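You operate a simulated robot arm through the tools that you are given. There is no shell and no other tool.

You run a simulated robot arm. Do the job below in one go: nothing can be reset, and whatever is moved stays where it is left.

TASK
Set the film wrap machine to 6 rpm, shut its mast door, pull out the red button, then press reset.
Fine: raise the carriage to its mark.

It is judged by the outcome, as a careful person would: the job done as asked, and still so three seconds after it is handed in. It fails if anything else is knocked over, pushed out of place, dropped, spilled or broken.

THE ROBOT
A 7-joint arm with a two-finger parallel gripper, fixed in place. Base frame: the origin is at the foot of the arm, x ahead of it, y to its left, z up. Lengths are in m, angles in rad, forces in N, time in s.
With the tool pointing down near the work surface it reaches from about 0.3 to 0.72 m from the base axis. Its first joint turns from -2.897 to 2.897 rad. Payload 1.57 kg.
The TCP is the grasp point between the finger pads, 0.03 m short of the fingertips. In the tool frame z runs along the fingers and y along their closing line. Largest opening 0.08 m; finger width 0.017, thickness 0.012; the body of the gripper, 0.04 by 0.082 m, starts 0.08 m behind the TCP.
Orientation is told as [roll, pitch, yaw] about the base's x, y, z axes, in that order, counted from this pose: with the fingers straight down and closing along the base's y, the tool's x points along the base's -x, its y along +y and its z along -z.

THE INTERFACE
- The arm moves only by the tool jog_arm. Its argument "motion" is one flat list of numbers, 7 for each row, row after row: the shift along the tool's x, y, z in m, then the turn, a rotation vector about the tool's x, y, z in rad, then the gripper command, from -1 (fully open) to 1 (shut), values between in proportion. In form: [dx, dy, dz, wx, wy, wz, fingers, dx, dy, dz, wx, wy, wz, fingers, ...]. A call has 1 to 20 rows; each row shifts and turns the commanded pose from where the row before left it, along the tool's axes as they then stand. Rows are played at 5 a second. More than 0.05 m and 0.15 rad between two rows, or a gripper value outside its range, and nothing of the call is played. Where a pose cannot be reached the arm comes as near as it can. A force on the tool above 40 N (or 10 N above the force at the start of the call, whichever is more), or a blocked arm, ends the call early, and 0.2 s more pass. Each finger travels about 0.072 m/s and halts on what it meets, pressing with about 26 N; the grip force reading is that of the motor and also rises with nothing between the fingers. The clock runs only during rows and for 0.2 s after the last one: add rows that do not move to give the fingers time. The reply holds the time, the measured pose of the TCP, the force on the tool along the base axes, the opening and the grip force, in the units named above and with some noise, with the torque about the TCP (base axes, N m) and any sound that the robot's microphone picked up.
- Cameras (640 x 400 px; columns grow to the right, rows downward): "scene" is fixed at [0.049, 0.5026, 1.5862]; the picture's right is [-0.80, -0.60, 0.00], its down [-0.18, 0.24, -0.95] and it looks along [0.57, -0.76, -0.30] (base axes); focal length 376 px, centre (320, 200). "wrist" rides on the gripper at [0.072, -0.007, -0.122] in the tool frame; the picture's right is [0.09, 1.00, 0.00], its down [-0.84, 0.08, -0.54] and it looks along [-0.54, 0.05, 0.84] (tool axes); focal length 238 px, centre (320, 200). There is no depth. A picture from a camera that has moved, and an enlarged one, comes with that camera's place and axes in the base frame and with its lens.
- get_image(camera): a new picture of that camera. No time passes.
- lift_body(by): slides the trunk up (or, below 0, down) by that many m; the arm rides with it, the base frame stays. It gives what a move gives, with no picture.
- enlarge(camera, box): a new picture of the part [left, top, right, bottom] of that camera's present view, enlarged. No time passes.
- job_done(): hands the job in; it is judged then, once.

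Places have to be worked out from the pictures, the camera data and where the tool is seen. Open the gripper and draw the arm clear of the work before you hand the job in, unless the task says otherwise.

The tools are called after "Emit:" by a JSON object that holds its "fn" and its "kwargs". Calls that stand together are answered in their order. jog_arm: Moves the arm, as the interface text tells. Its arguments: {"type":"object","properties":{"motion":{"type":"array"}},"required":["motion"]} The other tools are called the same way: lift_body (by) slides the trunk up or down; get_image (camera) takes a picture; enlarge (camera, box) takes an enlarged picture of a part of a camera's view; job_done () hands the job in.

At the start:

```text
time: 0.0
tcp_pos: [0.2898, -0.2629, 1.3568]
ee_rot: [-0.002, 0.0, 0.0]
contact_force: [-0.4, 0.0, -0.1]
ft_torque: [0.01, 0.01, 0.02]
width: 0.08
grip_force: 0.0
trunk travel left (down, up): [-0.425, 0.055]
```

scene: 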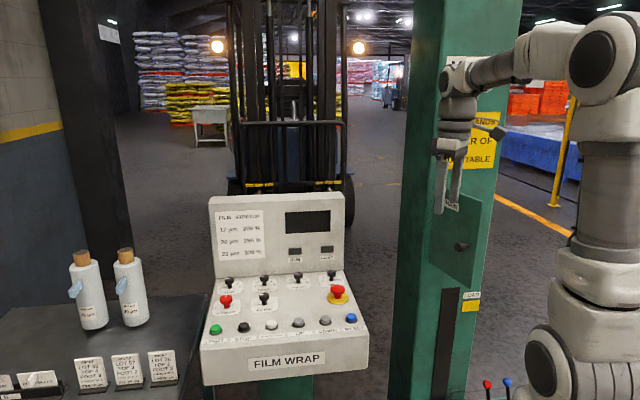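
wrist: 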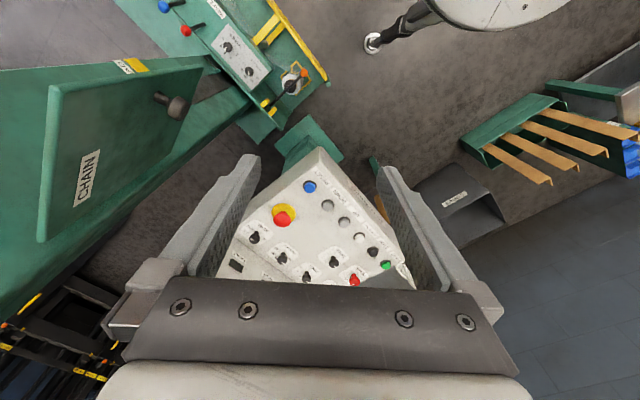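

I begin with closer looks at the panel and the mast from both cameras to read labels.

Emit:
{"fn": "enlarge", "kwargs": {"camera": "scene", "box": [195, 185, 375, 298]}}

Emit:
{"fn": "enlarge", "kwargs": {"camera": "scene", "box": [195, 265, 375, 385]}}

Emit:
{"fn": "enlarge", "kwargs": {"camera": "scene", "box": [380, 180, 560, 400]}}

Emit:
{"fn": "enlarge", "kwargs": {"camera": "wrist", "box": [210, 140, 430, 290]}}

Emit:
{"fn": "enlarge", "kwargs": {"camera": "wrist", "box": [0, 0, 340, 280]}}

```text
3.54 times, centred on (285, 242) of scene
camera zoom: at [0.049, 0.5026, 1.5862], right [-0.8, -0.6, 0.0], down [-0.18, 0.24, -0.95], along [0.57, -0.76, -0.3], focal length 1330 px, centre (444, 53)
```

zoom: 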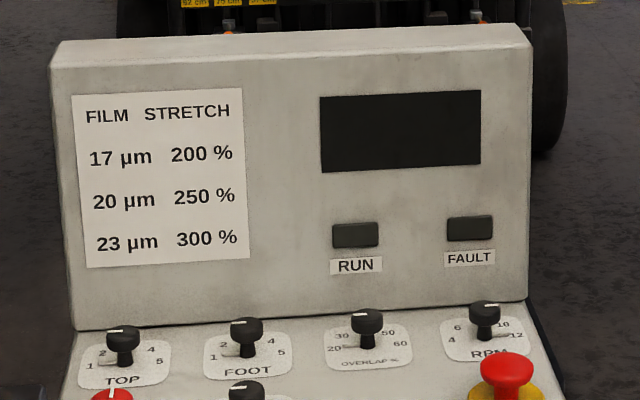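

```text
3.33 times, centred on (285, 325) of scene
camera zoom: at [0.049, 0.5026, 1.5862], right [-0.8, -0.6, 0.0], down [-0.18, 0.24, -0.95], along [0.57, -0.76, -0.3], focal length 1253 px, centre (437, -217)
```

zoom: 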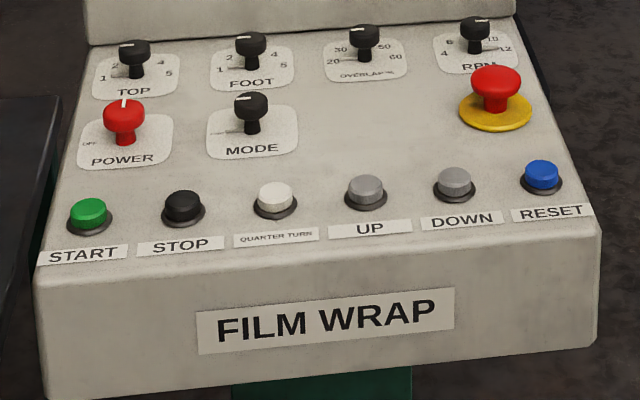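

```text
1.82 times, centred on (470, 290) of scene
camera zoom: at [0.049, 0.5026, 1.5862], right [-0.8, -0.6, 0.0], down [-0.18, 0.24, -0.95], along [0.57, -0.76, -0.3], focal length 683 px, centre (47, 36)
```

zoom: 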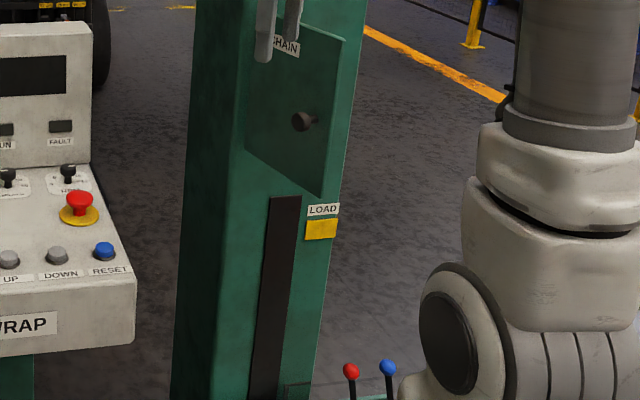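

```text
2.67 times, centred on (320, 215) of wrist
camera zoom: at [0.2165, -0.2682, 1.4789], right [-0.09, 1.0, 0.0], down [0.84, 0.08, 0.54], along [0.54, 0.05, -0.84], focal length 636 px, centre (320, 160)
```

zoom: 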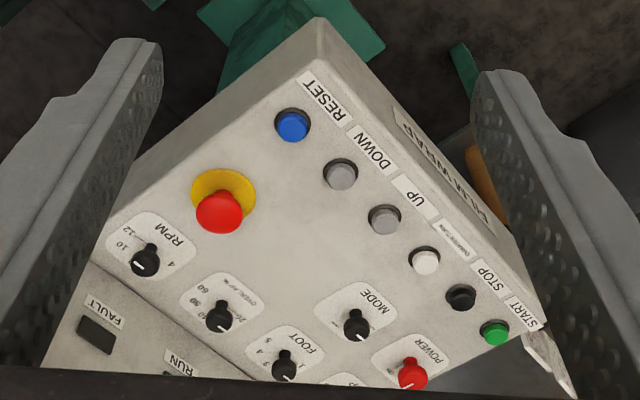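

```text
1.43 times, centred on (170, 140) of wrist
camera zoom: at [0.2165, -0.2682, 1.4789], right [-0.09, 1.0, 0.0], down [0.84, 0.08, 0.54], along [0.54, 0.05, -0.84], focal length 340 px, centre (534, 286)
```

zoom: 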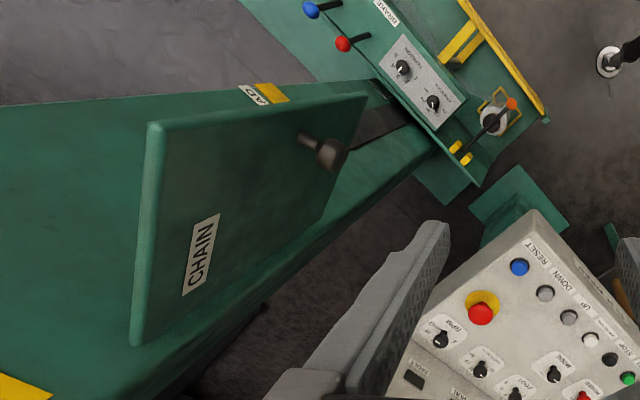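

The panel runs diagonally, with RESET near (0.52,-0.27,0.955), the red button near (0.61,-0.335,0.98) and the RPM knob near (0.69,-0.41,0.97). I'll zoom further on the dials, door and carriage.

Emit:
{"fn": "enlarge", "kwargs": {"camera": "wrist", "box": [235, 205, 315, 255]}}

Emit:
{"fn": "enlarge", "kwargs": {"camera": "scene", "box": [300, 260, 370, 304]}}

Emit:
{"fn": "enlarge", "kwargs": {"camera": "scene", "box": [205, 265, 285, 315]}}

Emit:
{"fn": "enlarge", "kwargs": {"camera": "wrist", "box": [140, 0, 340, 125]}}

Emit:
{"fn": "enlarge", "kwargs": {"camera": "wrist", "box": [0, 40, 230, 184]}}

Emit:
{"fn": "enlarge", "kwargs": {"camera": "scene", "box": [400, 330, 512, 400]}}

```text
8.00 times, centred on (275, 230) of wrist
camera zoom: at [0.2165, -0.2682, 1.4789], right [-0.09, 1.0, 0.0], down [0.84, 0.08, 0.54], along [0.54, 0.05, -0.84], focal length 1907 px, centre (680, -40)
```

zoom: 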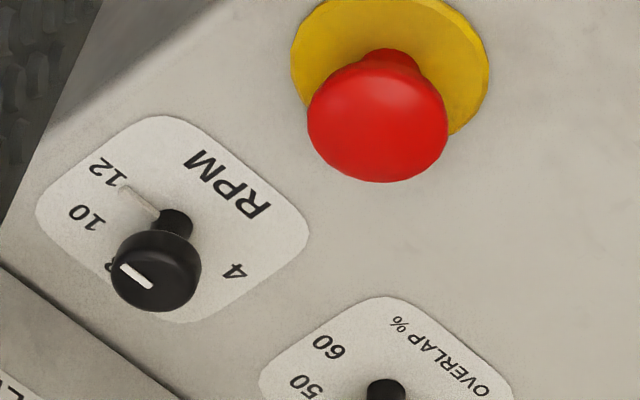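

```text
9.09 times, centred on (335, 282) of scene
camera zoom: at [0.049, 0.5026, 1.5862], right [-0.8, -0.6, 0.0], down [-0.18, 0.24, -0.95], along [0.57, -0.76, -0.3], focal length 3417 px, centre (184, -546)
```

zoom: 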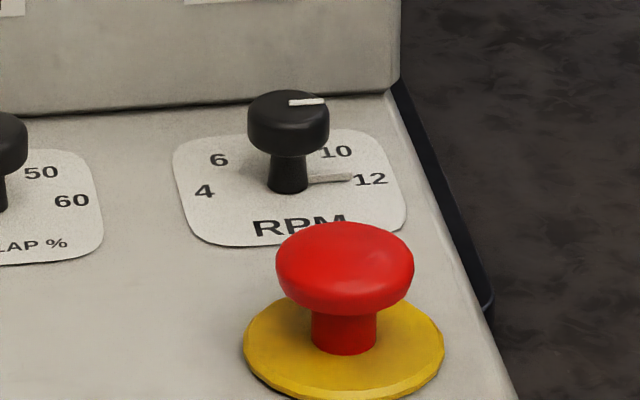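

```text
8.00 times, centred on (245, 290) of scene
camera zoom: at [0.049, 0.5026, 1.5862], right [-0.8, -0.6, 0.0], down [-0.18, 0.24, -0.95], along [0.57, -0.76, -0.3], focal length 3007 px, centre (920, -520)
```

zoom: 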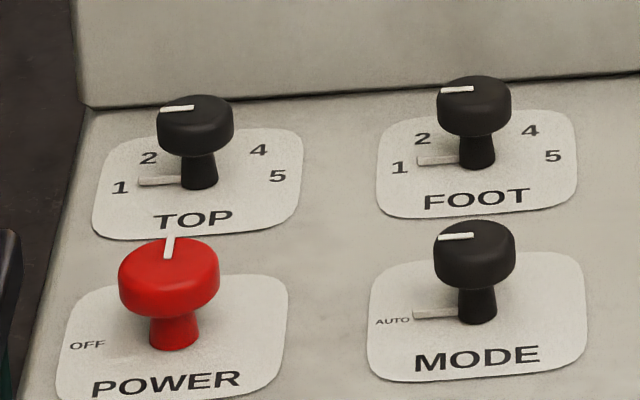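

```text
3.20 times, centred on (240, 62) of wrist
camera zoom: at [0.2165, -0.2682, 1.4789], right [-0.09, 1.0, 0.0], down [0.84, 0.08, 0.54], along [0.54, 0.05, -0.84], focal length 763 px, centre (576, 640)
```

zoom: 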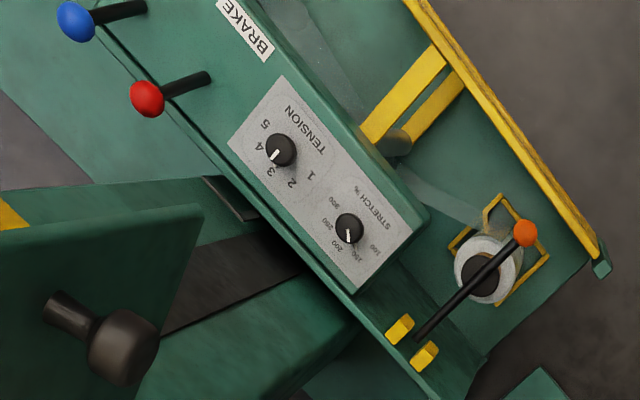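

```text
2.78 times, centred on (115, 112) of wrist
camera zoom: at [0.2165, -0.2682, 1.4789], right [-0.09, 1.0, 0.0], down [0.84, 0.08, 0.54], along [0.54, 0.05, -0.84], focal length 662 px, centre (889, 444)
```

zoom: 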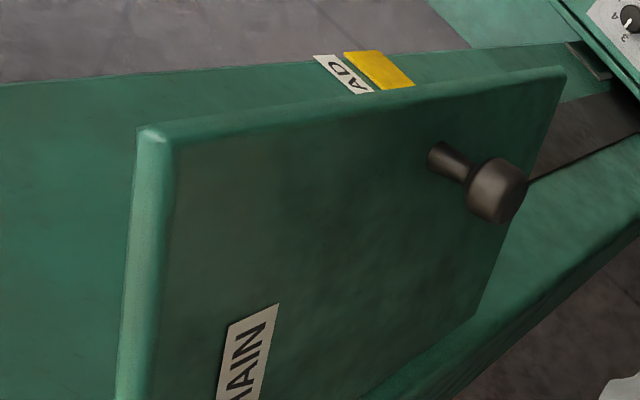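

```text
5.71 times, centred on (456, 365) of scene
camera zoom: at [0.049, 0.5026, 1.5862], right [-0.8, -0.6, 0.0], down [-0.18, 0.24, -0.95], along [0.57, -0.76, -0.3], focal length 2148 px, centre (-457, -743)
```

zoom: 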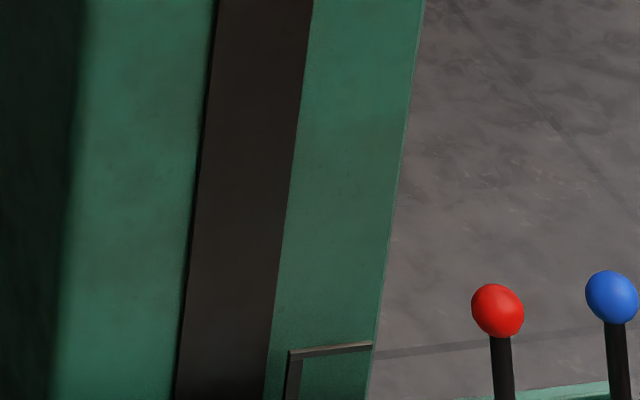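

The RPM knob points at 12. The mast door stands open by roughly 70°, and the carriage sits at about z 0.55 with the LOAD mark near z 0.87. I'll move high over the panel to view the dial.

Emit:
{"fn": "jog_arm", "kwargs": {"motion": [-0.035, -0.011, 0.005, 0, 0, 0, -1, -0.035, -0.011, 0.005, 0, 0, 0, -1, -0.035, -0.011, 0.005, 0, 0, 0, -1, -0.035, -0.011, 0.005, 0, 0, 0, -1, -0.035, -0.011, 0.005, 0, 0, 0, -1, -0.035, -0.011, 0.005, 0, 0, 0, -1, -0.035, -0.011, 0.005, 0, 0, 0, -1, -0.035, -0.011, 0.005, 0, 0, 0, -1]}}

```text
time: 1.8
tcp_pos: [0.5533, -0.3441, 1.3188]
ee_rot: [0.002, -0.003, 0.001]
contact_force: [-0.6, -0.2, 0.7]
ft_torque: [-0.02, -0.06, 0.0]
width: 0.0798
grip_force: 0.1
out of reach, approached as far as the arm can: row 8
trunk travel left (down, up): [-0.425, 0.055]
```

The arm stopped near its stretch limit at this height, which fits a shoulder at about z 1.1. I'll look from here.

Emit:
{"fn": "get_image", "kwargs": {"camera": "wrist"}}

Emit:
{"fn": "get_image", "kwargs": {"camera": "scene"}}

```text
taken
camera wrist: at [0.4806, -0.3499, 1.4402], right [-0.09, 1.0, 0.0], down [0.84, 0.08, 0.54], along [0.54, 0.05, -0.84], focal length 238 px, centre (320, 200)
```

wrist: 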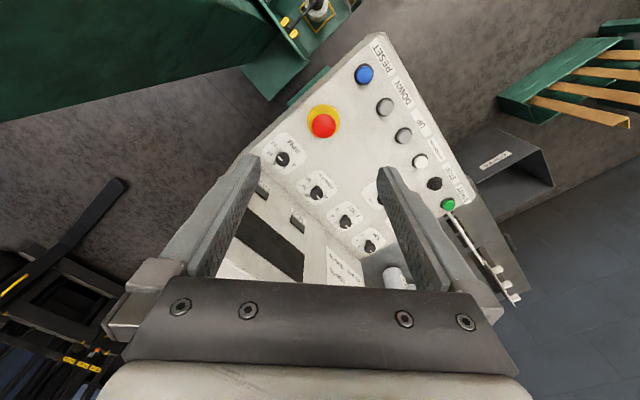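

```text
taken
```

scene: 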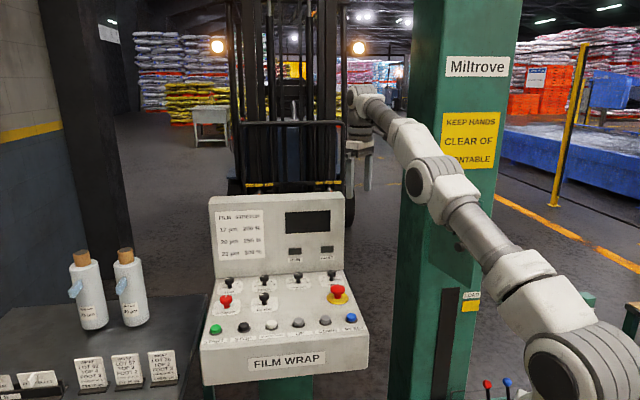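

Now an enlarged view of the RPM dial from this angle.

Emit:
{"fn": "enlarge", "kwargs": {"camera": "wrist", "box": [250, 125, 330, 175]}}

Emit:
{"fn": "enlarge", "kwargs": {"camera": "wrist", "box": [260, 30, 480, 260]}}

```text
8.00 times, centred on (290, 150) of wrist
camera zoom: at [0.4806, -0.3499, 1.4402], right [-0.09, 1.0, 0.0], down [0.84, 0.08, 0.54], along [0.54, 0.05, -0.84], focal length 1907 px, centre (560, 600)
```

zoom: 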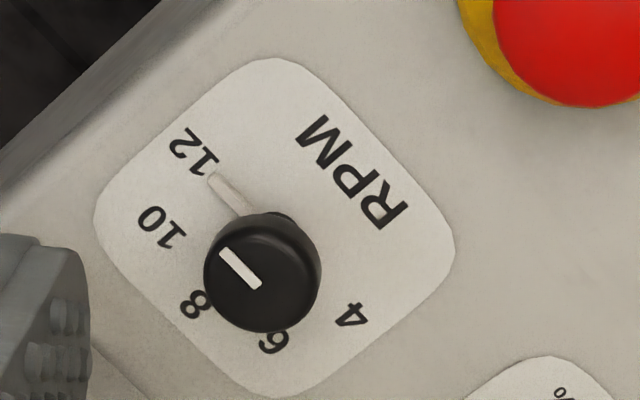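

```text
1.74 times, centred on (370, 145) of wrist
camera zoom: at [0.4806, -0.3499, 1.4402], right [-0.09, 1.0, 0.0], down [0.84, 0.08, 0.54], along [0.54, 0.05, -0.84], focal length 414 px, centre (233, 296)
```

zoom: 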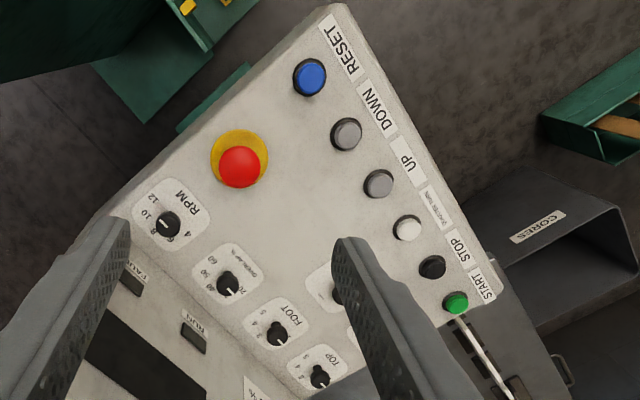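

The dial marks work out at 4/6/8/10/12 spread over −90…+90°, so 12→6 needs a 135° counter-clockwise turn, ending with the pointer along base +x. I'll yaw to the radial direction and descend toward a hover over the knob.

Emit:
{"fn": "jog_arm", "kwargs": {"motion": [0, 0, 0.04, 0, 0, 0.135, -1, 0, 0, 0.04, 0, 0, 0.135, -1, 0, 0, 0.04, 0, 0, 0.135, -1, 0, 0, 0.04, 0, 0, 0.135, -1, -0.03, 0.0, 0.02, 0, 0, 0, -1, -0.03, 0.0, 0.02, 0, 0, 0, -1, -0.03, 0.0, 0.02, 0, 0, 0, -1]}}

Emit:
{"fn": "get_image", "kwargs": {"camera": "wrist"}}

Emit:
{"fn": "get_image", "kwargs": {"camera": "scene"}}

```text
time: 3.4
tcp_pos: [0.6091, -0.3762, 1.1038]
ee_rot: [-0.001, -0.001, -0.539]
contact_force: [0.9, -0.4, -0.5]
ft_torque: [0.03, -0.02, 0.0]
width: 0.0801
grip_force: 0.2
out of reach, approached as far as the arm can: row 7
trunk travel left (down, up): [-0.425, 0.055]
```

```text
taken
camera wrist: at [0.5431, -0.344, 1.2252], right [0.43, 0.9, 0.0], down [0.76, -0.36, 0.54], along [0.49, -0.23, -0.84], focal length 238 px, centre (320, 200)
```

wrist: 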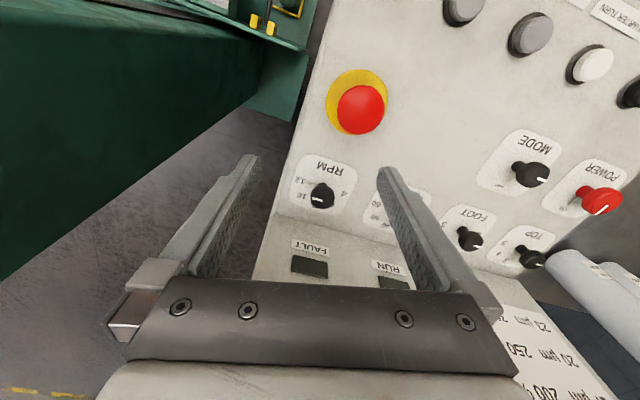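

```text
taken
```

scene: 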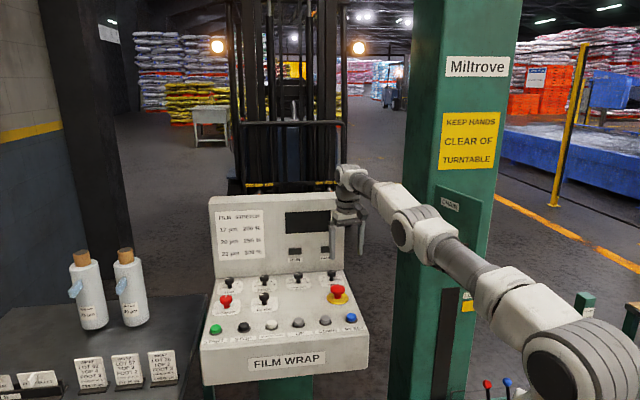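

The straight-down reach ends at radius ≈0.72, and the knob sits at ≈0.80, so I need an outward tilt with the camera on the upper side. I'll retract up, then turn the tool about its axis to test the wrist range.

Emit:
{"fn": "jog_arm", "kwargs": {"motion": [0.03, 0, -0.035, 0, 0, 0, -1, 0.03, 0, -0.035, 0, 0, 0, -1, 0.03, 0, -0.035, 0, 0, 0, -1, 0.01, 0, -0.035, 0, 0, 0, -1, 0, 0, 0, 0, 0, 0.15, -1, 0, 0, 0, 0, 0, 0.15, -1, 0, 0, 0, 0, 0, 0.15, -1, 0, 0, 0, 0, 0, 0.15, -1, 0, 0, 0, 0, 0, 0.15, -1, 0, 0, 0, 0, 0, 0.15, -1, 0, 0, 0, 0, 0, 0.15, -1, 0, 0, 0, 0, 0, 0.15, -1, 0, 0, 0, 0, 0, 0.15, -1, 0, 0, 0, 0, 0, 0.15, -1]}}

```text
time: 6.4
tcp_pos: [0.523, -0.3239, 1.2423]
ee_rot: [0.0, 0.0, -2.043]
contact_force: [0.7, -0.1, -0.6]
ft_torque: [-0.03, -0.02, 0.02]
width: 0.08
grip_force: 0.0
trunk travel left (down, up): [-0.425, 0.055]
```

Positive turn works so far; I continue to the flipped yaw (about −3.68 rad, i.e. +2.60).

Emit:
{"fn": "jog_arm", "kwargs": {"motion": [0, 0, 0, 0, 0, 0.15, -1, 0, 0, 0, 0, 0, 0.15, -1, 0, 0, 0, 0, 0, 0.15, -1, 0, 0, 0, 0, 0, 0.15, -1, 0, 0, 0, 0, 0, 0.15, -1, 0, 0, 0, 0, 0, 0.15, -1, 0, 0, 0, 0, 0, 0.15, -1, 0, 0, 0, 0, 0, 0.15, -1, 0, 0, 0, 0, 0, 0.15, -1, 0, 0, 0, 0, 0, 0.15, -1, 0, 0, 0, 0, 0, 0.14, -1]}}

```text
time: 8.8
tcp_pos: [0.5216, -0.3248, 1.2411]
ee_rot: [-0.001, 0.0, 2.602]
contact_force: [0.3, -0.6, 0.0]
ft_torque: [0.01, -0.01, -0.01]
width: 0.0799
grip_force: 0.0
trunk travel left (down, up): [-0.425, 0.055]
```

The flipped yaw is reached. Now I lower the trunk 0.13 m so the shoulder is level with the wrist during knob work.

Emit:
{"fn": "lift_body", "kwargs": {"by": -0.13}}

```text
time: 10.4
tcp_pos: [0.5247, -0.325, 1.113]
ee_rot: [0.0, 0.001, 2.605]
contact_force: [-0.6, -0.4, -0.4]
ft_torque: [0.0, 0.0, 0.01]
width: 0.0801
grip_force: 0.0
trunk travel left (down, up): [-0.295, 0.185]
```

Now I tilt the fingers outward by 0.6 rad in place and look.

Emit:
{"fn": "jog_arm", "kwargs": {"motion": [0, 0, 0, 0, 0.15, 0, -1, 0, 0, 0, 0, 0.15, 0, -1, 0, 0, 0, 0, 0.15, 0, -1, 0, 0, 0, 0, 0.15, 0, -1]}}

Emit:
{"fn": "get_image", "kwargs": {"camera": "wrist"}}

Emit:
{"fn": "get_image", "kwargs": {"camera": "scene"}}

```text
time: 11.4
tcp_pos: [0.5241, -0.3249, 1.1123]
ee_rot: [0.0, 0.6, 2.608]
contact_force: [0.6, 0.2, -1.2]
ft_torque: [-0.01, -0.01, 0.03]
width: 0.0799
grip_force: 0.0
trunk travel left (down, up): [-0.295, 0.185]
```

```text
taken
camera wrist: at [0.5181, -0.3132, 1.2529], right [-0.44, -0.89, 0.05], down [-0.9, 0.44, -0.03], along [0.0, -0.06, -1.0], focal length 238 px, centre (320, 200)
```

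wrist: 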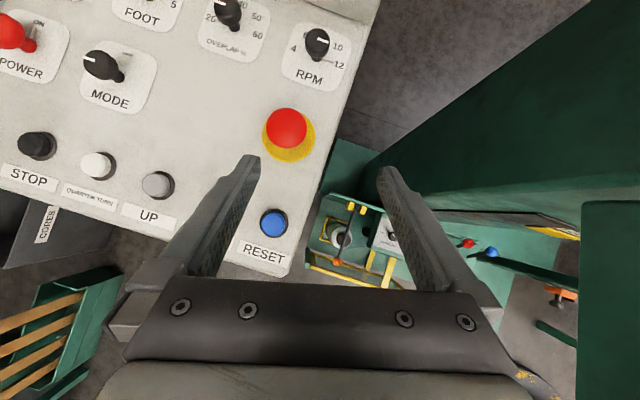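

```text
taken
```

scene: 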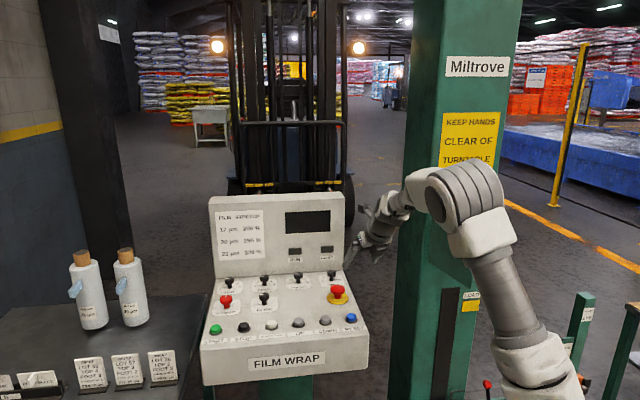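

This tilt gives a near-vertical camera view. I enlarge on the knob, red button and reset to place them precisely.

Emit:
{"fn": "enlarge", "kwargs": {"camera": "wrist", "box": [270, 10, 370, 100]}}

Emit:
{"fn": "enlarge", "kwargs": {"camera": "wrist", "box": [230, 90, 350, 280]}}

Emit:
{"fn": "enlarge", "kwargs": {"camera": "wrist", "box": [290, 180, 600, 380]}}

```text
4.44 times, centred on (320, 55) of wrist
camera zoom: at [0.5181, -0.3132, 1.2529], right [-0.44, -0.89, 0.05], down [-0.9, 0.44, -0.03], along [0.0, -0.06, -1.0], focal length 1059 px, centre (320, 844)
```

zoom: 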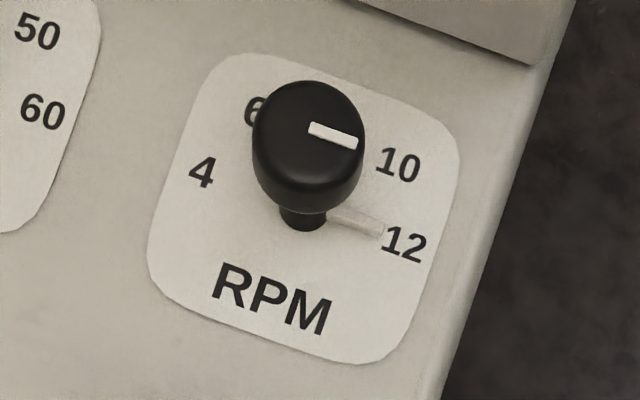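

```text
2.11 times, centred on (290, 185) of wrist
camera zoom: at [0.5181, -0.3132, 1.2529], right [-0.44, -0.89, 0.05], down [-0.9, 0.44, -0.03], along [0.0, -0.06, -1.0], focal length 502 px, centre (383, 232)
```

zoom: 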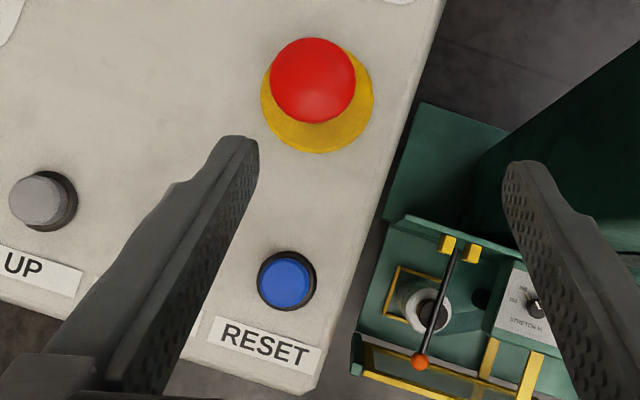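

```text
2.00 times, centred on (445, 280) of wrist
camera zoom: at [0.5181, -0.3132, 1.2529], right [-0.44, -0.89, 0.05], down [-0.9, 0.44, -0.03], along [0.0, -0.06, -1.0], focal length 477 px, centre (70, 40)
```

zoom: 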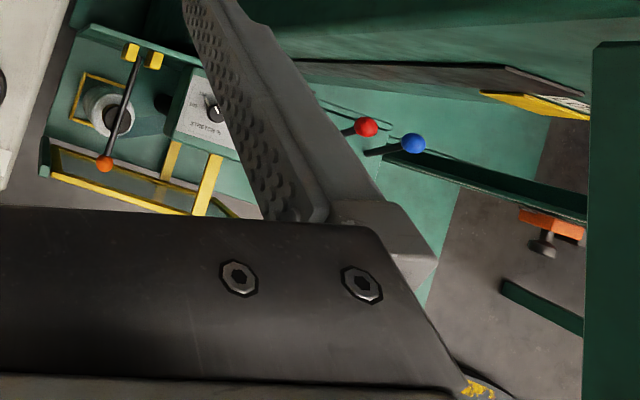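

Combining the views I place the knob axis at about (0.685,-0.409) with the head at z≈0.971–0.985, deck at ≈0.948. I move to a pre-grip hover about 8 cm back along the tool axis.

Emit:
{"fn": "jog_arm", "kwargs": {"motion": [0.0185, -0.0023, 0.0302, 0, 0, 0, -1, 0.0185, -0.0023, 0.0302, 0, 0, 0, -1, 0.0185, -0.0023, 0.0302, 0, 0, 0, -1, 0.0185, -0.0023, 0.0302, 0, 0, 0, -1]}}

Emit:
{"fn": "get_image", "kwargs": {"camera": "wrist"}}

Emit:
{"fn": "get_image", "kwargs": {"camera": "scene"}}

```text
time: 12.4
tcp_pos: [0.6394, -0.3828, 1.054]
ee_rot: [-0.001, 0.598, 2.604]
contact_force: [-0.2, 0.1, -0.2]
ft_torque: [0.02, 0.02, -0.01]
width: 0.0801
grip_force: 0.1
trunk travel left (down, up): [-0.295, 0.185]
```

```text
taken
camera wrist: at [0.6349, -0.3726, 1.1959], right [-0.44, -0.9, 0.05], down [-0.9, 0.44, -0.03], along [0.0, -0.06, -1.0], focal length 238 px, centre (320, 200)
```

wrist: 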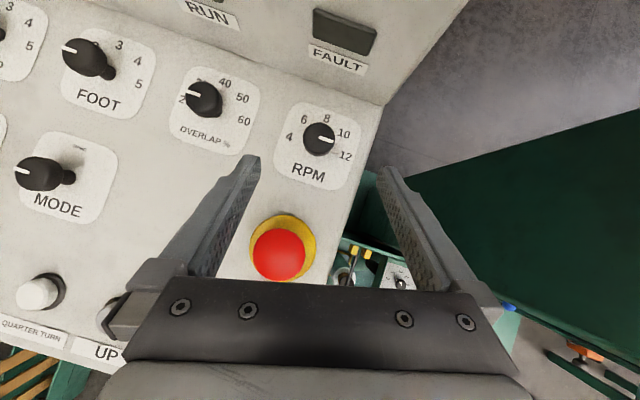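

```text
taken
```

scene: 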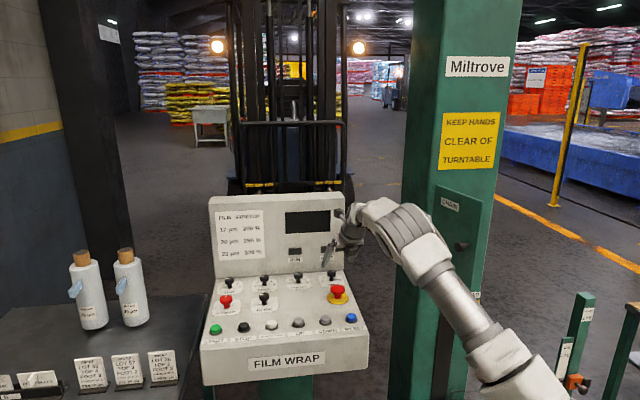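

The hover was reached with margin. I enlarge on the dial from here.

Emit:
{"fn": "enlarge", "kwargs": {"camera": "wrist", "box": [265, 95, 365, 195]}}

```text
4.00 times, centred on (315, 145) of wrist
camera zoom: at [0.6349, -0.3726, 1.1959], right [-0.44, -0.9, 0.05], down [-0.9, 0.44, -0.03], along [0.0, -0.06, -1.0], focal length 953 px, centre (340, 420)
```

zoom: 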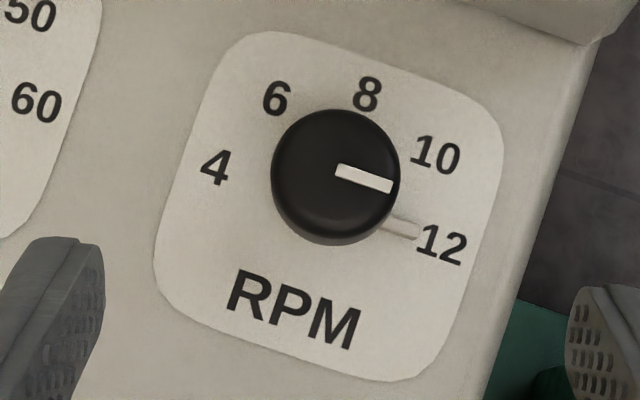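

The knob axis triangulates to (0.685,-0.408), head top at z≈0.987, and the marks are confirmed 45° apart. I'll turn in three 45° bites about the vertical, so I first swing the tool −0.39 rad about the knob axis.

Emit:
{"fn": "jog_arm", "kwargs": {"motion": [0, -0.0068, 0, -0.074, 0, 0.1081, -1, 0, -0.0068, 0, -0.074, 0, 0.1081, -1, 0, -0.0068, 0, -0.074, 0, 0.1081, -1]}}

Emit:
{"fn": "enlarge", "kwargs": {"camera": "wrist", "box": [240, 80, 400, 200]}}

```text
time: 13.2
tcp_pos: [0.6367, -0.3764, 1.0449]
ee_rot: [-0.003, 0.58, 2.202]
contact_force: [-0.2, -0.9, 0.5]
ft_torque: [0.04, 0.0, 0.03]
width: 0.0801
grip_force: 0.0
out of reach, approached as far as the arm can: row 3
trunk travel left (down, up): [-0.295, 0.185]
```

```text
3.33 times, centred on (320, 140) of wrist
camera zoom: at [0.6371, -0.3674, 1.1856], right [-0.76, -0.65, 0.05], down [-0.65, 0.76, 0.0], along [-0.03, -0.03, -1.0], focal length 794 px, centre (320, 400)
```

zoom: 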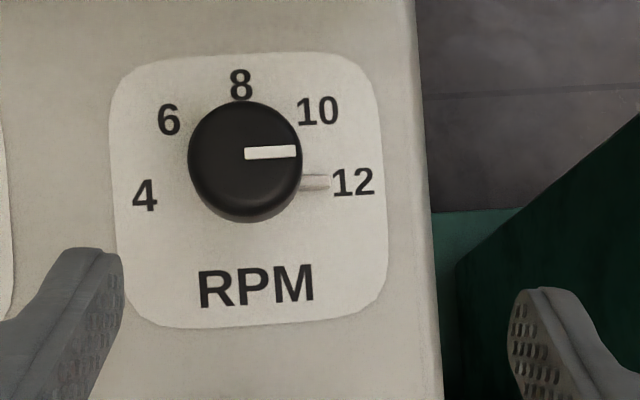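

Near the reach limit at this swing, so I increase the tilt to 0.75 rad and re-place the hover on the knob line.

Emit:
{"fn": "jog_arm", "kwargs": {"motion": [0, 0, 0, 0, 0.085, 0, -1, 0, 0, 0, 0, 0.085, 0, -1, -0.003, -0.0102, -0.0034, 0, 0, 0, -1, -0.003, -0.0102, -0.0034, 0, 0, 0, -1]}}

Emit:
{"fn": "enlarge", "kwargs": {"camera": "wrist", "box": [240, 100, 400, 200]}}

```text
time: 14.2
tcp_pos: [0.6474, -0.3585, 1.0433]
ee_rot: [0.0, 0.77, 2.213]
contact_force: [-0.6, 0.2, 0.4]
ft_torque: [-0.02, 0.03, -0.01]
width: 0.0803
grip_force: 0.1
trunk travel left (down, up): [-0.295, 0.185]
```

```text
4.00 times, centred on (320, 150) of wrist
camera zoom: at [0.6328, -0.3263, 1.1811], right [-0.76, -0.65, 0.06], down [-0.65, 0.74, -0.19], along [0.08, -0.19, -0.98], focal length 953 px, centre (320, 400)
```

zoom: 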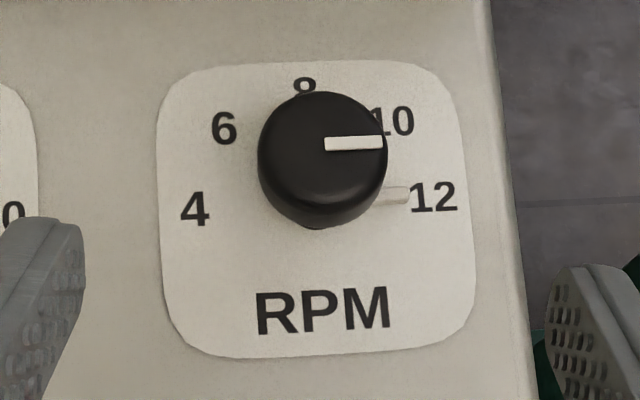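

The alignment is within about 1 mm of the tool line. I advance 72 mm along the tool axis with open fingers and check.

Emit:
{"fn": "jog_arm", "kwargs": {"motion": [0, 0, 0.02, 0, 0, 0, -1, 0, 0, 0.02, 0, 0, 0, -1, 0, 0, 0.02, 0, 0, 0, -1, 0, 0, 0.012, 0, 0, 0, -1]}}

Emit:
{"fn": "get_image", "kwargs": {"camera": "wrist"}}

Emit:
{"fn": "enlarge", "kwargs": {"camera": "scene", "box": [290, 190, 450, 310]}}

```text
time: 15.2
tcp_pos: [0.6777, -0.3989, 0.9916]
ee_rot: [0.001, 0.769, 2.213]
contact_force: [0.2, -0.2, -0.2]
ft_torque: [0.0, 0.02, -0.01]
width: 0.0798
grip_force: 0.0
trunk travel left (down, up): [-0.295, 0.185]
```

```text
taken
camera wrist: at [0.6629, -0.3669, 1.129], right [-0.76, -0.65, 0.06], down [-0.65, 0.74, -0.19], along [0.08, -0.19, -0.98], focal length 238 px, centre (320, 200)
```

wrist: 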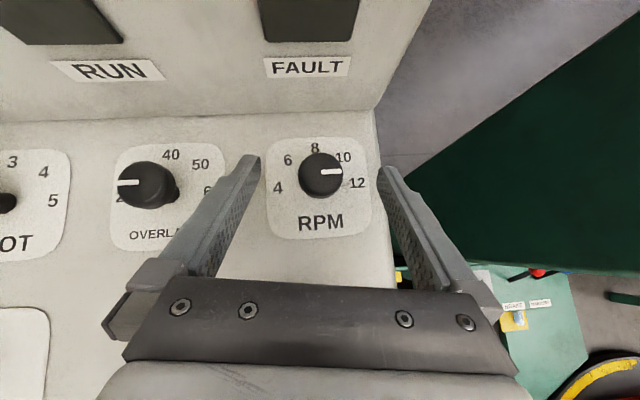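

```text
3.33 times, centred on (370, 250) of scene
camera zoom: at [0.049, 0.5026, 1.5862], right [-0.8, -0.6, 0.0], down [-0.18, 0.24, -0.95], along [0.57, -0.76, -0.3], focal length 1253 px, centre (153, 33)
```

zoom: 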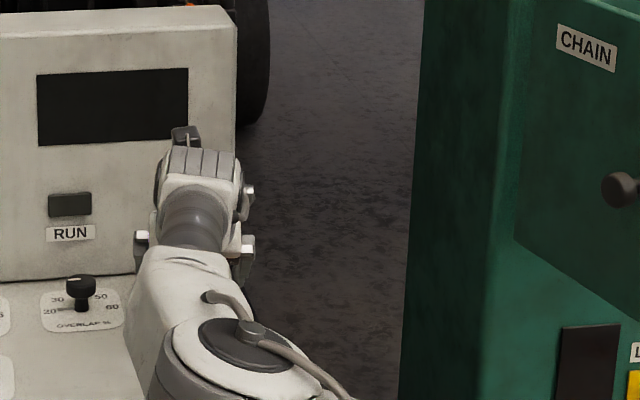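

The knob sits centred between the pads with no contact. I advance 4 mm more and close.

Emit:
{"fn": "jog_arm", "kwargs": {"motion": [0, 0, 0.004, 0, 0, 0, -1, 0, 0, 0, 0, 0, 0, 1, 0, 0, 0, 0, 0, 0, 1, 0, 0, 0, 0, 0, 0, 1, 0, 0, 0, 0, 0, 0, 1]}}

Emit:
{"fn": "enlarge", "kwargs": {"camera": "wrist", "box": [240, 120, 400, 220]}}

```text
time: 16.4
tcp_pos: [0.6789, -0.4001, 0.9899]
ee_rot: [0.001, 0.768, 2.213]
contact_force: [0.1, -1.9, 0.5]
ft_torque: [0.03, 0.1, -0.02]
width: 0.0295
grip_force: 39.5
trunk travel left (down, up): [-0.295, 0.185]
```

```text
4.00 times, centred on (320, 170) of wrist
camera zoom: at [0.6641, -0.369, 1.1267], right [-0.76, -0.65, 0.06], down [-0.65, 0.74, -0.19], along [0.08, -0.19, -0.98], focal length 953 px, centre (320, 320)
```

zoom: 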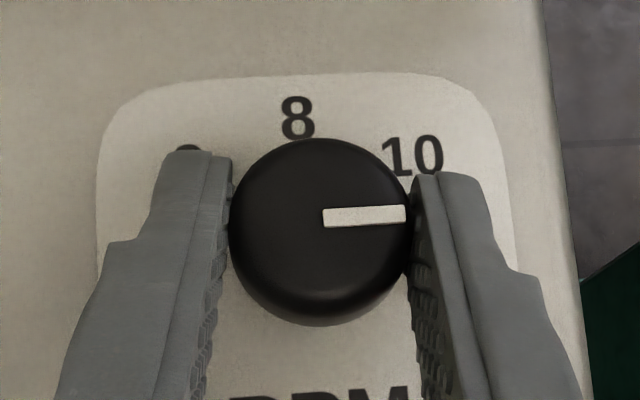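

Solid grip at 29.5 mm on the head, forces low. I now twist +0.78 rad (CCW from above) about the vertical through the knob.

Emit:
{"fn": "jog_arm", "kwargs": {"motion": [0, 0.0011, 0, 0.0905, 0, -0.0933, 1, 0, 0.0011, 0, 0.0905, 0, -0.0933, 1, 0, 0.0011, 0, 0.0905, 0, -0.0933, 1, 0, 0.0011, 0, 0.0905, 0, -0.0933, 1, 0, 0.0011, 0, 0.0905, 0, -0.0933, 1, 0, 0.0011, 0, 0.0905, 0, -0.0933, 1, 0, 0, 0, 0, 0, 0, 1]}}

Emit:
{"fn": "enlarge", "kwargs": {"camera": "wrist", "box": [240, 120, 400, 220]}}

```text
time: 18.0
tcp_pos: [0.6735, -0.4082, 0.9892]
ee_rot: [0.002, 0.769, 2.995]
contact_force: [-0.7, -12.6, -4.4]
ft_torque: [-0.33, -0.74, -0.18]
width: 0.0295
grip_force: 39.4
trunk travel left (down, up): [-0.295, 0.185]
```

```text
4.00 times, centred on (320, 170) of wrist
camera zoom: at [0.6423, -0.3956, 1.1272], right [-0.08, -0.99, 0.07], down [-0.98, 0.07, -0.19], along [0.19, -0.08, -0.98], focal length 953 px, centre (320, 320)
```

zoom: 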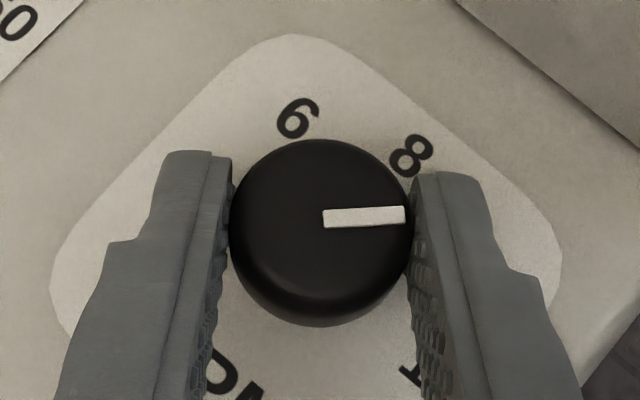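

The knob followed the grip by 45° (pointer now near 10). I open partly, swing back, and check centring before the second bite.

Emit:
{"fn": "jog_arm", "kwargs": {"motion": [0, 0, 0, 0, 0, 0, -0.5, 0, 0, 0, 0, 0, 0, -0.5, 0, 0, 0, 0, 0, 0, -0.5]}}

Emit:
{"fn": "enlarge", "kwargs": {"camera": "wrist", "box": [240, 120, 400, 220]}}

```text
time: 18.8
tcp_pos: [0.6748, -0.406, 0.9916]
ee_rot: [0.001, 0.77, 2.993]
contact_force: [-0.1, 0.3, -0.3]
ft_torque: [-0.02, 0.01, 0.01]
width: 0.0601
grip_force: 0.1
trunk travel left (down, up): [-0.295, 0.185]
```

```text
4.00 times, centred on (320, 170) of wrist
camera zoom: at [0.6431, -0.3933, 1.1279], right [-0.08, -0.99, 0.06], down [-0.98, 0.07, -0.19], along [0.19, -0.08, -0.98], focal length 953 px, centre (320, 320)
```

zoom: 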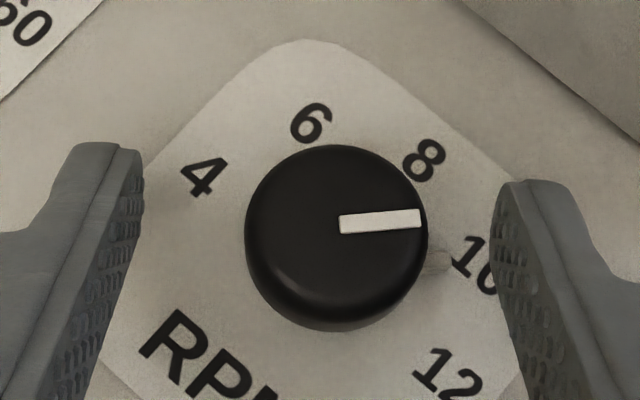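

Pointer is now at 10 and the knob axis appears about 2.5 mm further toward −y, so I take it as (0.687,-0.4105). I recentre, swing back, and regrip.

Emit:
{"fn": "jog_arm", "kwargs": {"motion": [0.0015, 0.0027, 0.004, 0, 0, 0, -0.5, 0, -0.0011, 0, -0.0905, 0, 0.0933, -0.5, 0, -0.0011, 0, -0.0905, 0, 0.0933, -0.5, 0, -0.0011, 0, -0.0905, 0, 0.0933, -0.5, 0, -0.0011, 0, -0.0905, 0, 0.0933, -0.5, 0, -0.0011, 0, -0.0905, 0, 0.0933, -0.5, 0, -0.0011, 0, -0.0905, 0, 0.0933, -0.5, 0, 0, 0, 0, 0, 0, -0.5]}}

Emit:
{"fn": "enlarge", "kwargs": {"camera": "wrist", "box": [240, 120, 400, 220]}}

```text
time: 20.6
tcp_pos: [0.6819, -0.4043, 0.988]
ee_rot: [0.002, 0.769, 2.278]
contact_force: [-0.5, 0.5, 0.0]
ft_torque: [0.0, -0.01, -0.01]
width: 0.0599
grip_force: 0.0
out of reach, approached as far as the arm can: row 7
trunk travel left (down, up): [-0.295, 0.185]
```

```text
4.00 times, centred on (320, 170) of wrist
camera zoom: at [0.6646, -0.3733, 1.1252], right [-0.71, -0.7, 0.07], down [-0.69, 0.69, -0.19], along [0.09, -0.18, -0.98], focal length 953 px, centre (320, 320)
```

zoom: 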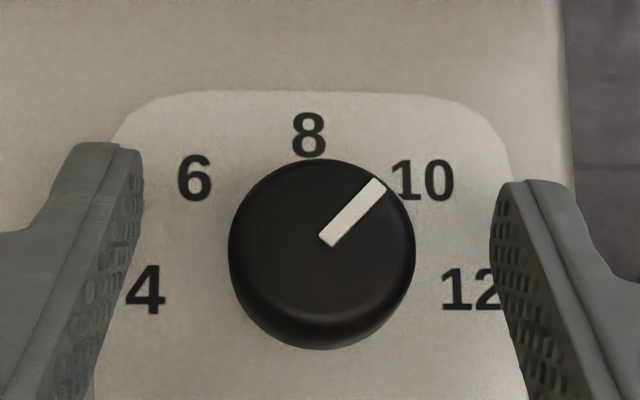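

Centred again. I close and twist another +0.70 rad.

Emit:
{"fn": "jog_arm", "kwargs": {"motion": [0, 0, 0, 0, 0, 0, 1, 0, 0, 0, 0, 0, 0, 1, 0, 0, 0, 0, 0, 0, 1, 0, 0.001, 0, 0.0812, 0, -0.0838, 1, 0, 0.001, 0, 0.0812, 0, -0.0838, 1, 0, 0.001, 0, 0.0812, 0, -0.0838, 1, 0, 0.001, 0, 0.0812, 0, -0.0838, 1, 0, 0.001, 0, 0.0812, 0, -0.0838, 1, 0, 0.001, 0, 0.0812, 0, -0.0838, 1, 0, 0, 0, 0, 0, 0, 1]}}

Emit:
{"fn": "enlarge", "kwargs": {"camera": "wrist", "box": [240, 120, 400, 220]}}

```text
time: 22.8
tcp_pos: [0.6784, -0.4086, 0.9889]
ee_rot: [0.001, 0.768, 2.979]
contact_force: [-3.5, -1.9, -1.0]
ft_torque: [0.01, -0.04, -0.01]
width: 0.0295
grip_force: 39.5
trunk travel left (down, up): [-0.295, 0.185]
```

```text
4.00 times, centred on (320, 170) of wrist
camera zoom: at [0.6466, -0.3957, 1.1255], right [-0.1, -0.99, 0.06], down [-0.98, 0.08, -0.19], along [0.19, -0.08, -0.98], focal length 953 px, centre (320, 320)
```

zoom: 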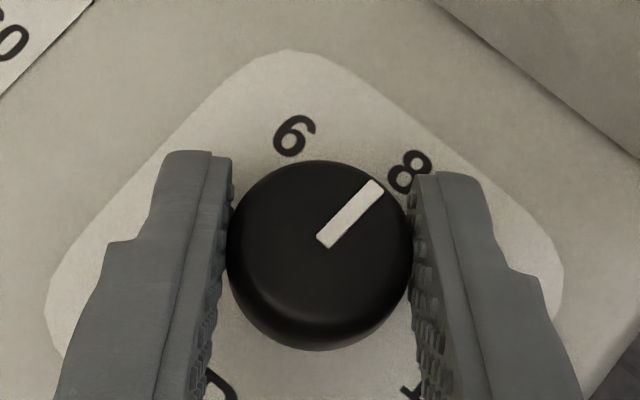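

Forces stayed low; the pointer is near 8. I add the last 0.085 rad of this bite, then open and swing back.

Emit:
{"fn": "jog_arm", "kwargs": {"motion": [0, 0.0007, 0, 0.0592, 0, -0.061, 1, 0, 0, 0, 0, 0, 0, 1, 0, 0, 0, 0, 0, 0, -0.5, 0, 0, 0, 0, 0, 0, -0.5, 0, 0, 0, 0, 0, 0, -0.5]}}

Emit:
{"fn": "enlarge", "kwargs": {"camera": "wrist", "box": [240, 120, 400, 220]}}

```text
time: 24.0
tcp_pos: [0.6792, -0.4085, 0.9875]
ee_rot: [0.0, 0.77, 3.065]
contact_force: [-0.2, -0.3, 0.0]
ft_torque: [0.0, 0.0, 0.0]
width: 0.0599
grip_force: 0.1
trunk travel left (down, up): [-0.295, 0.185]
```

```text
4.00 times, centred on (320, 170) of wrist
camera zoom: at [0.6459, -0.3984, 1.1253], right [-0.01, -1.0, 0.06], down [-0.98, 0.0, -0.19], along [0.19, -0.07, -0.98], focal length 953 px, centre (320, 320)
```

zoom: 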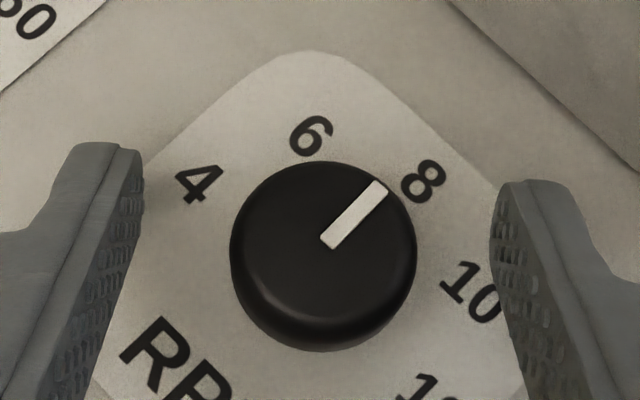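

Pointer at 8. Third bite: swing back −0.785 rad, close, and twist +0.785 rad to reach 6.

Emit:
{"fn": "jog_arm", "kwargs": {"motion": [0, -0.0011, 0, -0.0912, 0, 0.0941, -0.5, 0, -0.0011, 0, -0.0912, 0, 0.0941, -0.5, 0, -0.0011, 0, -0.0912, 0, 0.0941, -0.5, 0, -0.0011, 0, -0.0912, 0, 0.0941, -0.5, 0, -0.0011, 0, -0.0912, 0, 0.0941, -0.5, 0, -0.0011, 0, -0.0912, 0, 0.0941, -0.5, 0, 0, 0, 0, 0, 0, -0.5]}}

Emit:
{"fn": "enlarge", "kwargs": {"camera": "wrist", "box": [240, 120, 400, 220]}}

```text
time: 25.6
tcp_pos: [0.6815, -0.4028, 0.9886]
ee_rot: [0.003, 0.771, 2.275]
contact_force: [-0.4, -0.1, -0.4]
ft_torque: [0.0, -0.01, -0.04]
width: 0.0601
grip_force: 0.0
trunk travel left (down, up): [-0.295, 0.185]
```

```text
4.00 times, centred on (320, 170) of wrist
camera zoom: at [0.6647, -0.372, 1.1259], right [-0.72, -0.7, 0.07], down [-0.69, 0.69, -0.19], along [0.09, -0.18, -0.98], focal length 953 px, centre (320, 320)
```

zoom: 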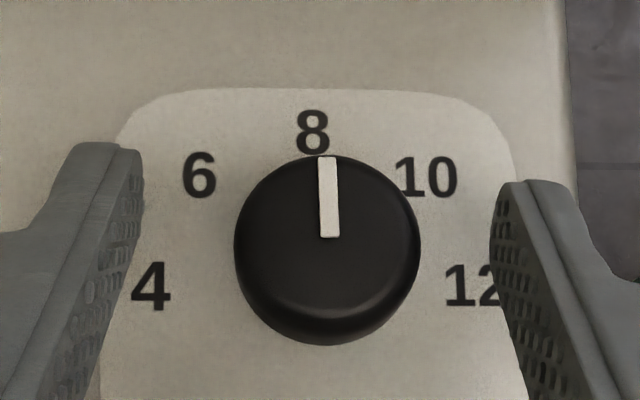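

Pointer exactly at 8. I close and twist +0.785 rad.

Emit:
{"fn": "jog_arm", "kwargs": {"motion": [0, 0.0008, 0, 0, 0, 0, 1, 0, 0, 0, 0, 0, 0, 1, 0, 0, 0, 0, 0, 0, 1, 0, 0.001, 0, 0.0912, 0, -0.0941, 1, 0, 0.001, 0, 0.0912, 0, -0.0941, 1, 0, 0.001, 0, 0.0912, 0, -0.0941, 1, 0, 0.001, 0, 0.0912, 0, -0.0941, 1, 0, 0.001, 0, 0.0912, 0, -0.0941, 1, 0, 0.001, 0, 0.0912, 0, -0.0941, 1, 0, 0, 0, 0, 0, 0, 1]}}

Emit:
{"fn": "enlarge", "kwargs": {"camera": "wrist", "box": [240, 120, 400, 220]}}

```text
time: 27.8
tcp_pos: [0.6791, -0.4096, 0.9891]
ee_rot: [0.002, 0.77, 3.064]
contact_force: [6.0, -3.6, 4.9]
ft_torque: [0.05, -0.65, -0.03]
width: 0.0292
grip_force: 38.5
trunk travel left (down, up): [-0.295, 0.185]
```

```text
4.00 times, centred on (320, 170) of wrist
camera zoom: at [0.6447, -0.3989, 1.1264], right [-0.01, -1.0, 0.07], down [-0.98, 0.0, -0.19], along [0.19, -0.07, -0.98], focal length 953 px, centre (320, 320)
```

zoom: 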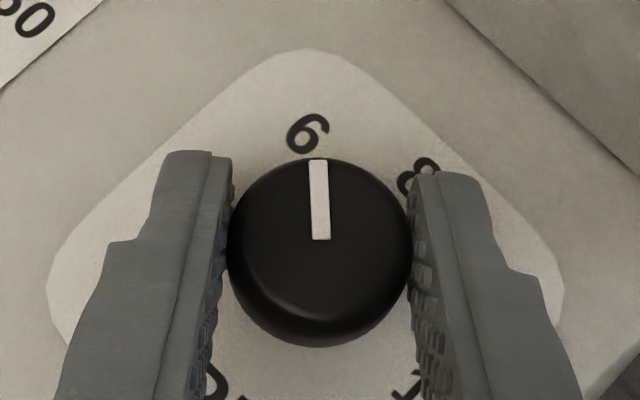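

The pointer now points at 6. I open fully and back off along the tool axis, then verify.

Emit:
{"fn": "jog_arm", "kwargs": {"motion": [0, 0, 0, 0, 0, 0, -1, 0, 0, 0, 0, 0, 0, -1, 0, 0, 0, 0, 0, 0, -1, 0, 0, 0, 0, 0, 0, -1]}}

Emit:
{"fn": "enlarge", "kwargs": {"camera": "wrist", "box": [240, 120, 400, 220]}}

```text
time: 28.8
tcp_pos: [0.6771, -0.409, 0.99]
ee_rot: [-0.001, 0.772, 3.062]
contact_force: [-0.5, 0.2, -0.3]
ft_torque: [0.0, -0.02, 0.01]
width: 0.0802
grip_force: 0.1
trunk travel left (down, up): [-0.295, 0.185]
```

```text
4.00 times, centred on (320, 170) of wrist
camera zoom: at [0.6445, -0.3987, 1.1258], right [-0.01, -1.0, 0.06], down [-0.98, 0.0, -0.19], along [0.19, -0.07, -0.98], focal length 953 px, centre (320, 320)
```

zoom: 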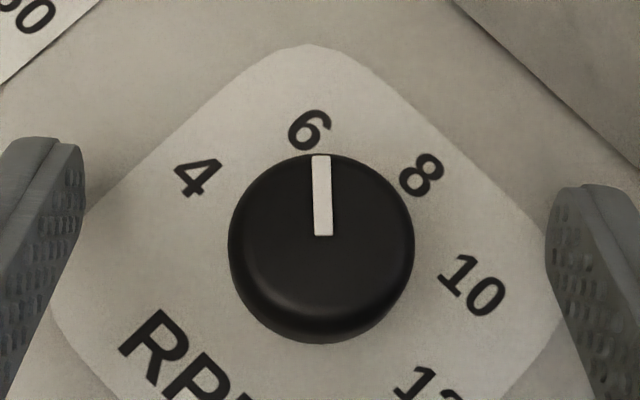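

The knob rests at 6. I back away 12 cm along the tool axis and check from the scene camera too.

Emit:
{"fn": "jog_arm", "kwargs": {"motion": [0, 0, -0.02, 0, 0, 0, -1, 0, 0, -0.03, 0, 0, 0, -1, 0, 0, -0.035, 0, 0, 0, -1, 0, 0, -0.035, 0, 0, 0, -1]}}

Emit:
{"fn": "get_image", "kwargs": {"camera": "wrist"}}

Emit:
{"fn": "enlarge", "kwargs": {"camera": "scene", "box": [300, 260, 370, 304]}}

Emit:
{"fn": "enlarge", "kwargs": {"camera": "scene", "box": [390, 170, 640, 400]}}

```text
time: 29.8
tcp_pos: [0.5935, -0.4026, 1.0727]
ee_rot: [-0.001, 0.769, 3.064]
contact_force: [-0.5, 0.0, 0.0]
ft_torque: [0.0, 0.01, 0.0]
width: 0.0803
grip_force: 0.0
trunk travel left (down, up): [-0.295, 0.185]
```

```text
taken
camera wrist: at [0.561, -0.3917, 1.2104], right [-0.01, -1.0, 0.06], down [-0.98, 0.0, -0.19], along [0.19, -0.07, -0.98], focal length 238 px, centre (320, 200)
```

wrist: 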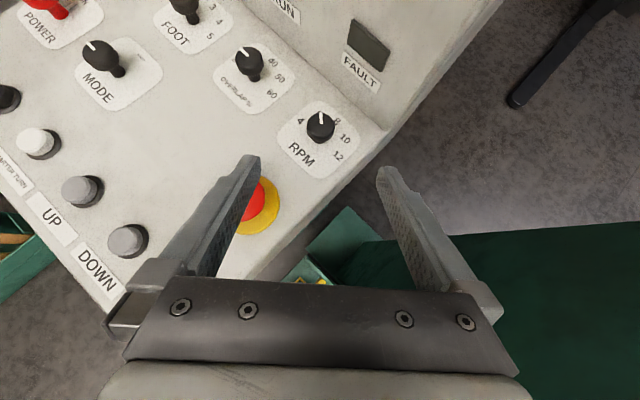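

```text
9.09 times, centred on (335, 282) of scene
camera zoom: at [0.049, 0.5026, 1.5862], right [-0.8, -0.6, 0.0], down [-0.18, 0.24, -0.95], along [0.57, -0.76, -0.3], focal length 3417 px, centre (184, -546)
```

zoom: 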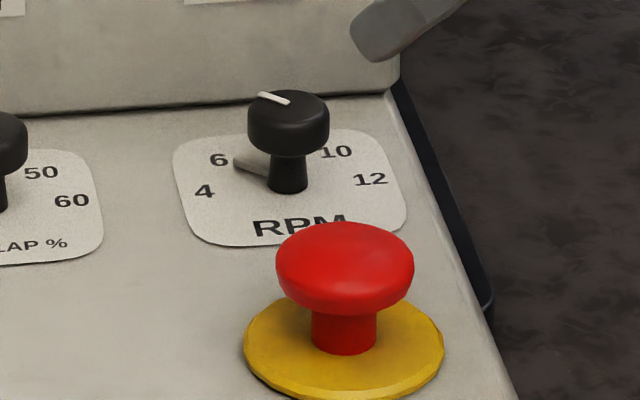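

```text
1.74 times, centred on (515, 285) of scene
camera zoom: at [0.049, 0.5026, 1.5862], right [-0.8, -0.6, 0.0], down [-0.18, 0.24, -0.95], along [0.57, -0.76, -0.3], focal length 654 px, centre (-19, 52)
```

zoom: 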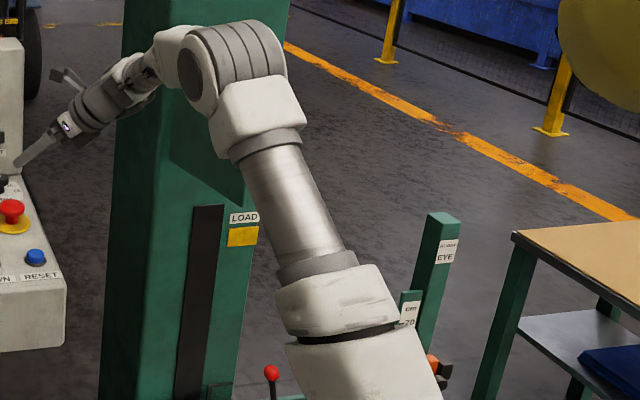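

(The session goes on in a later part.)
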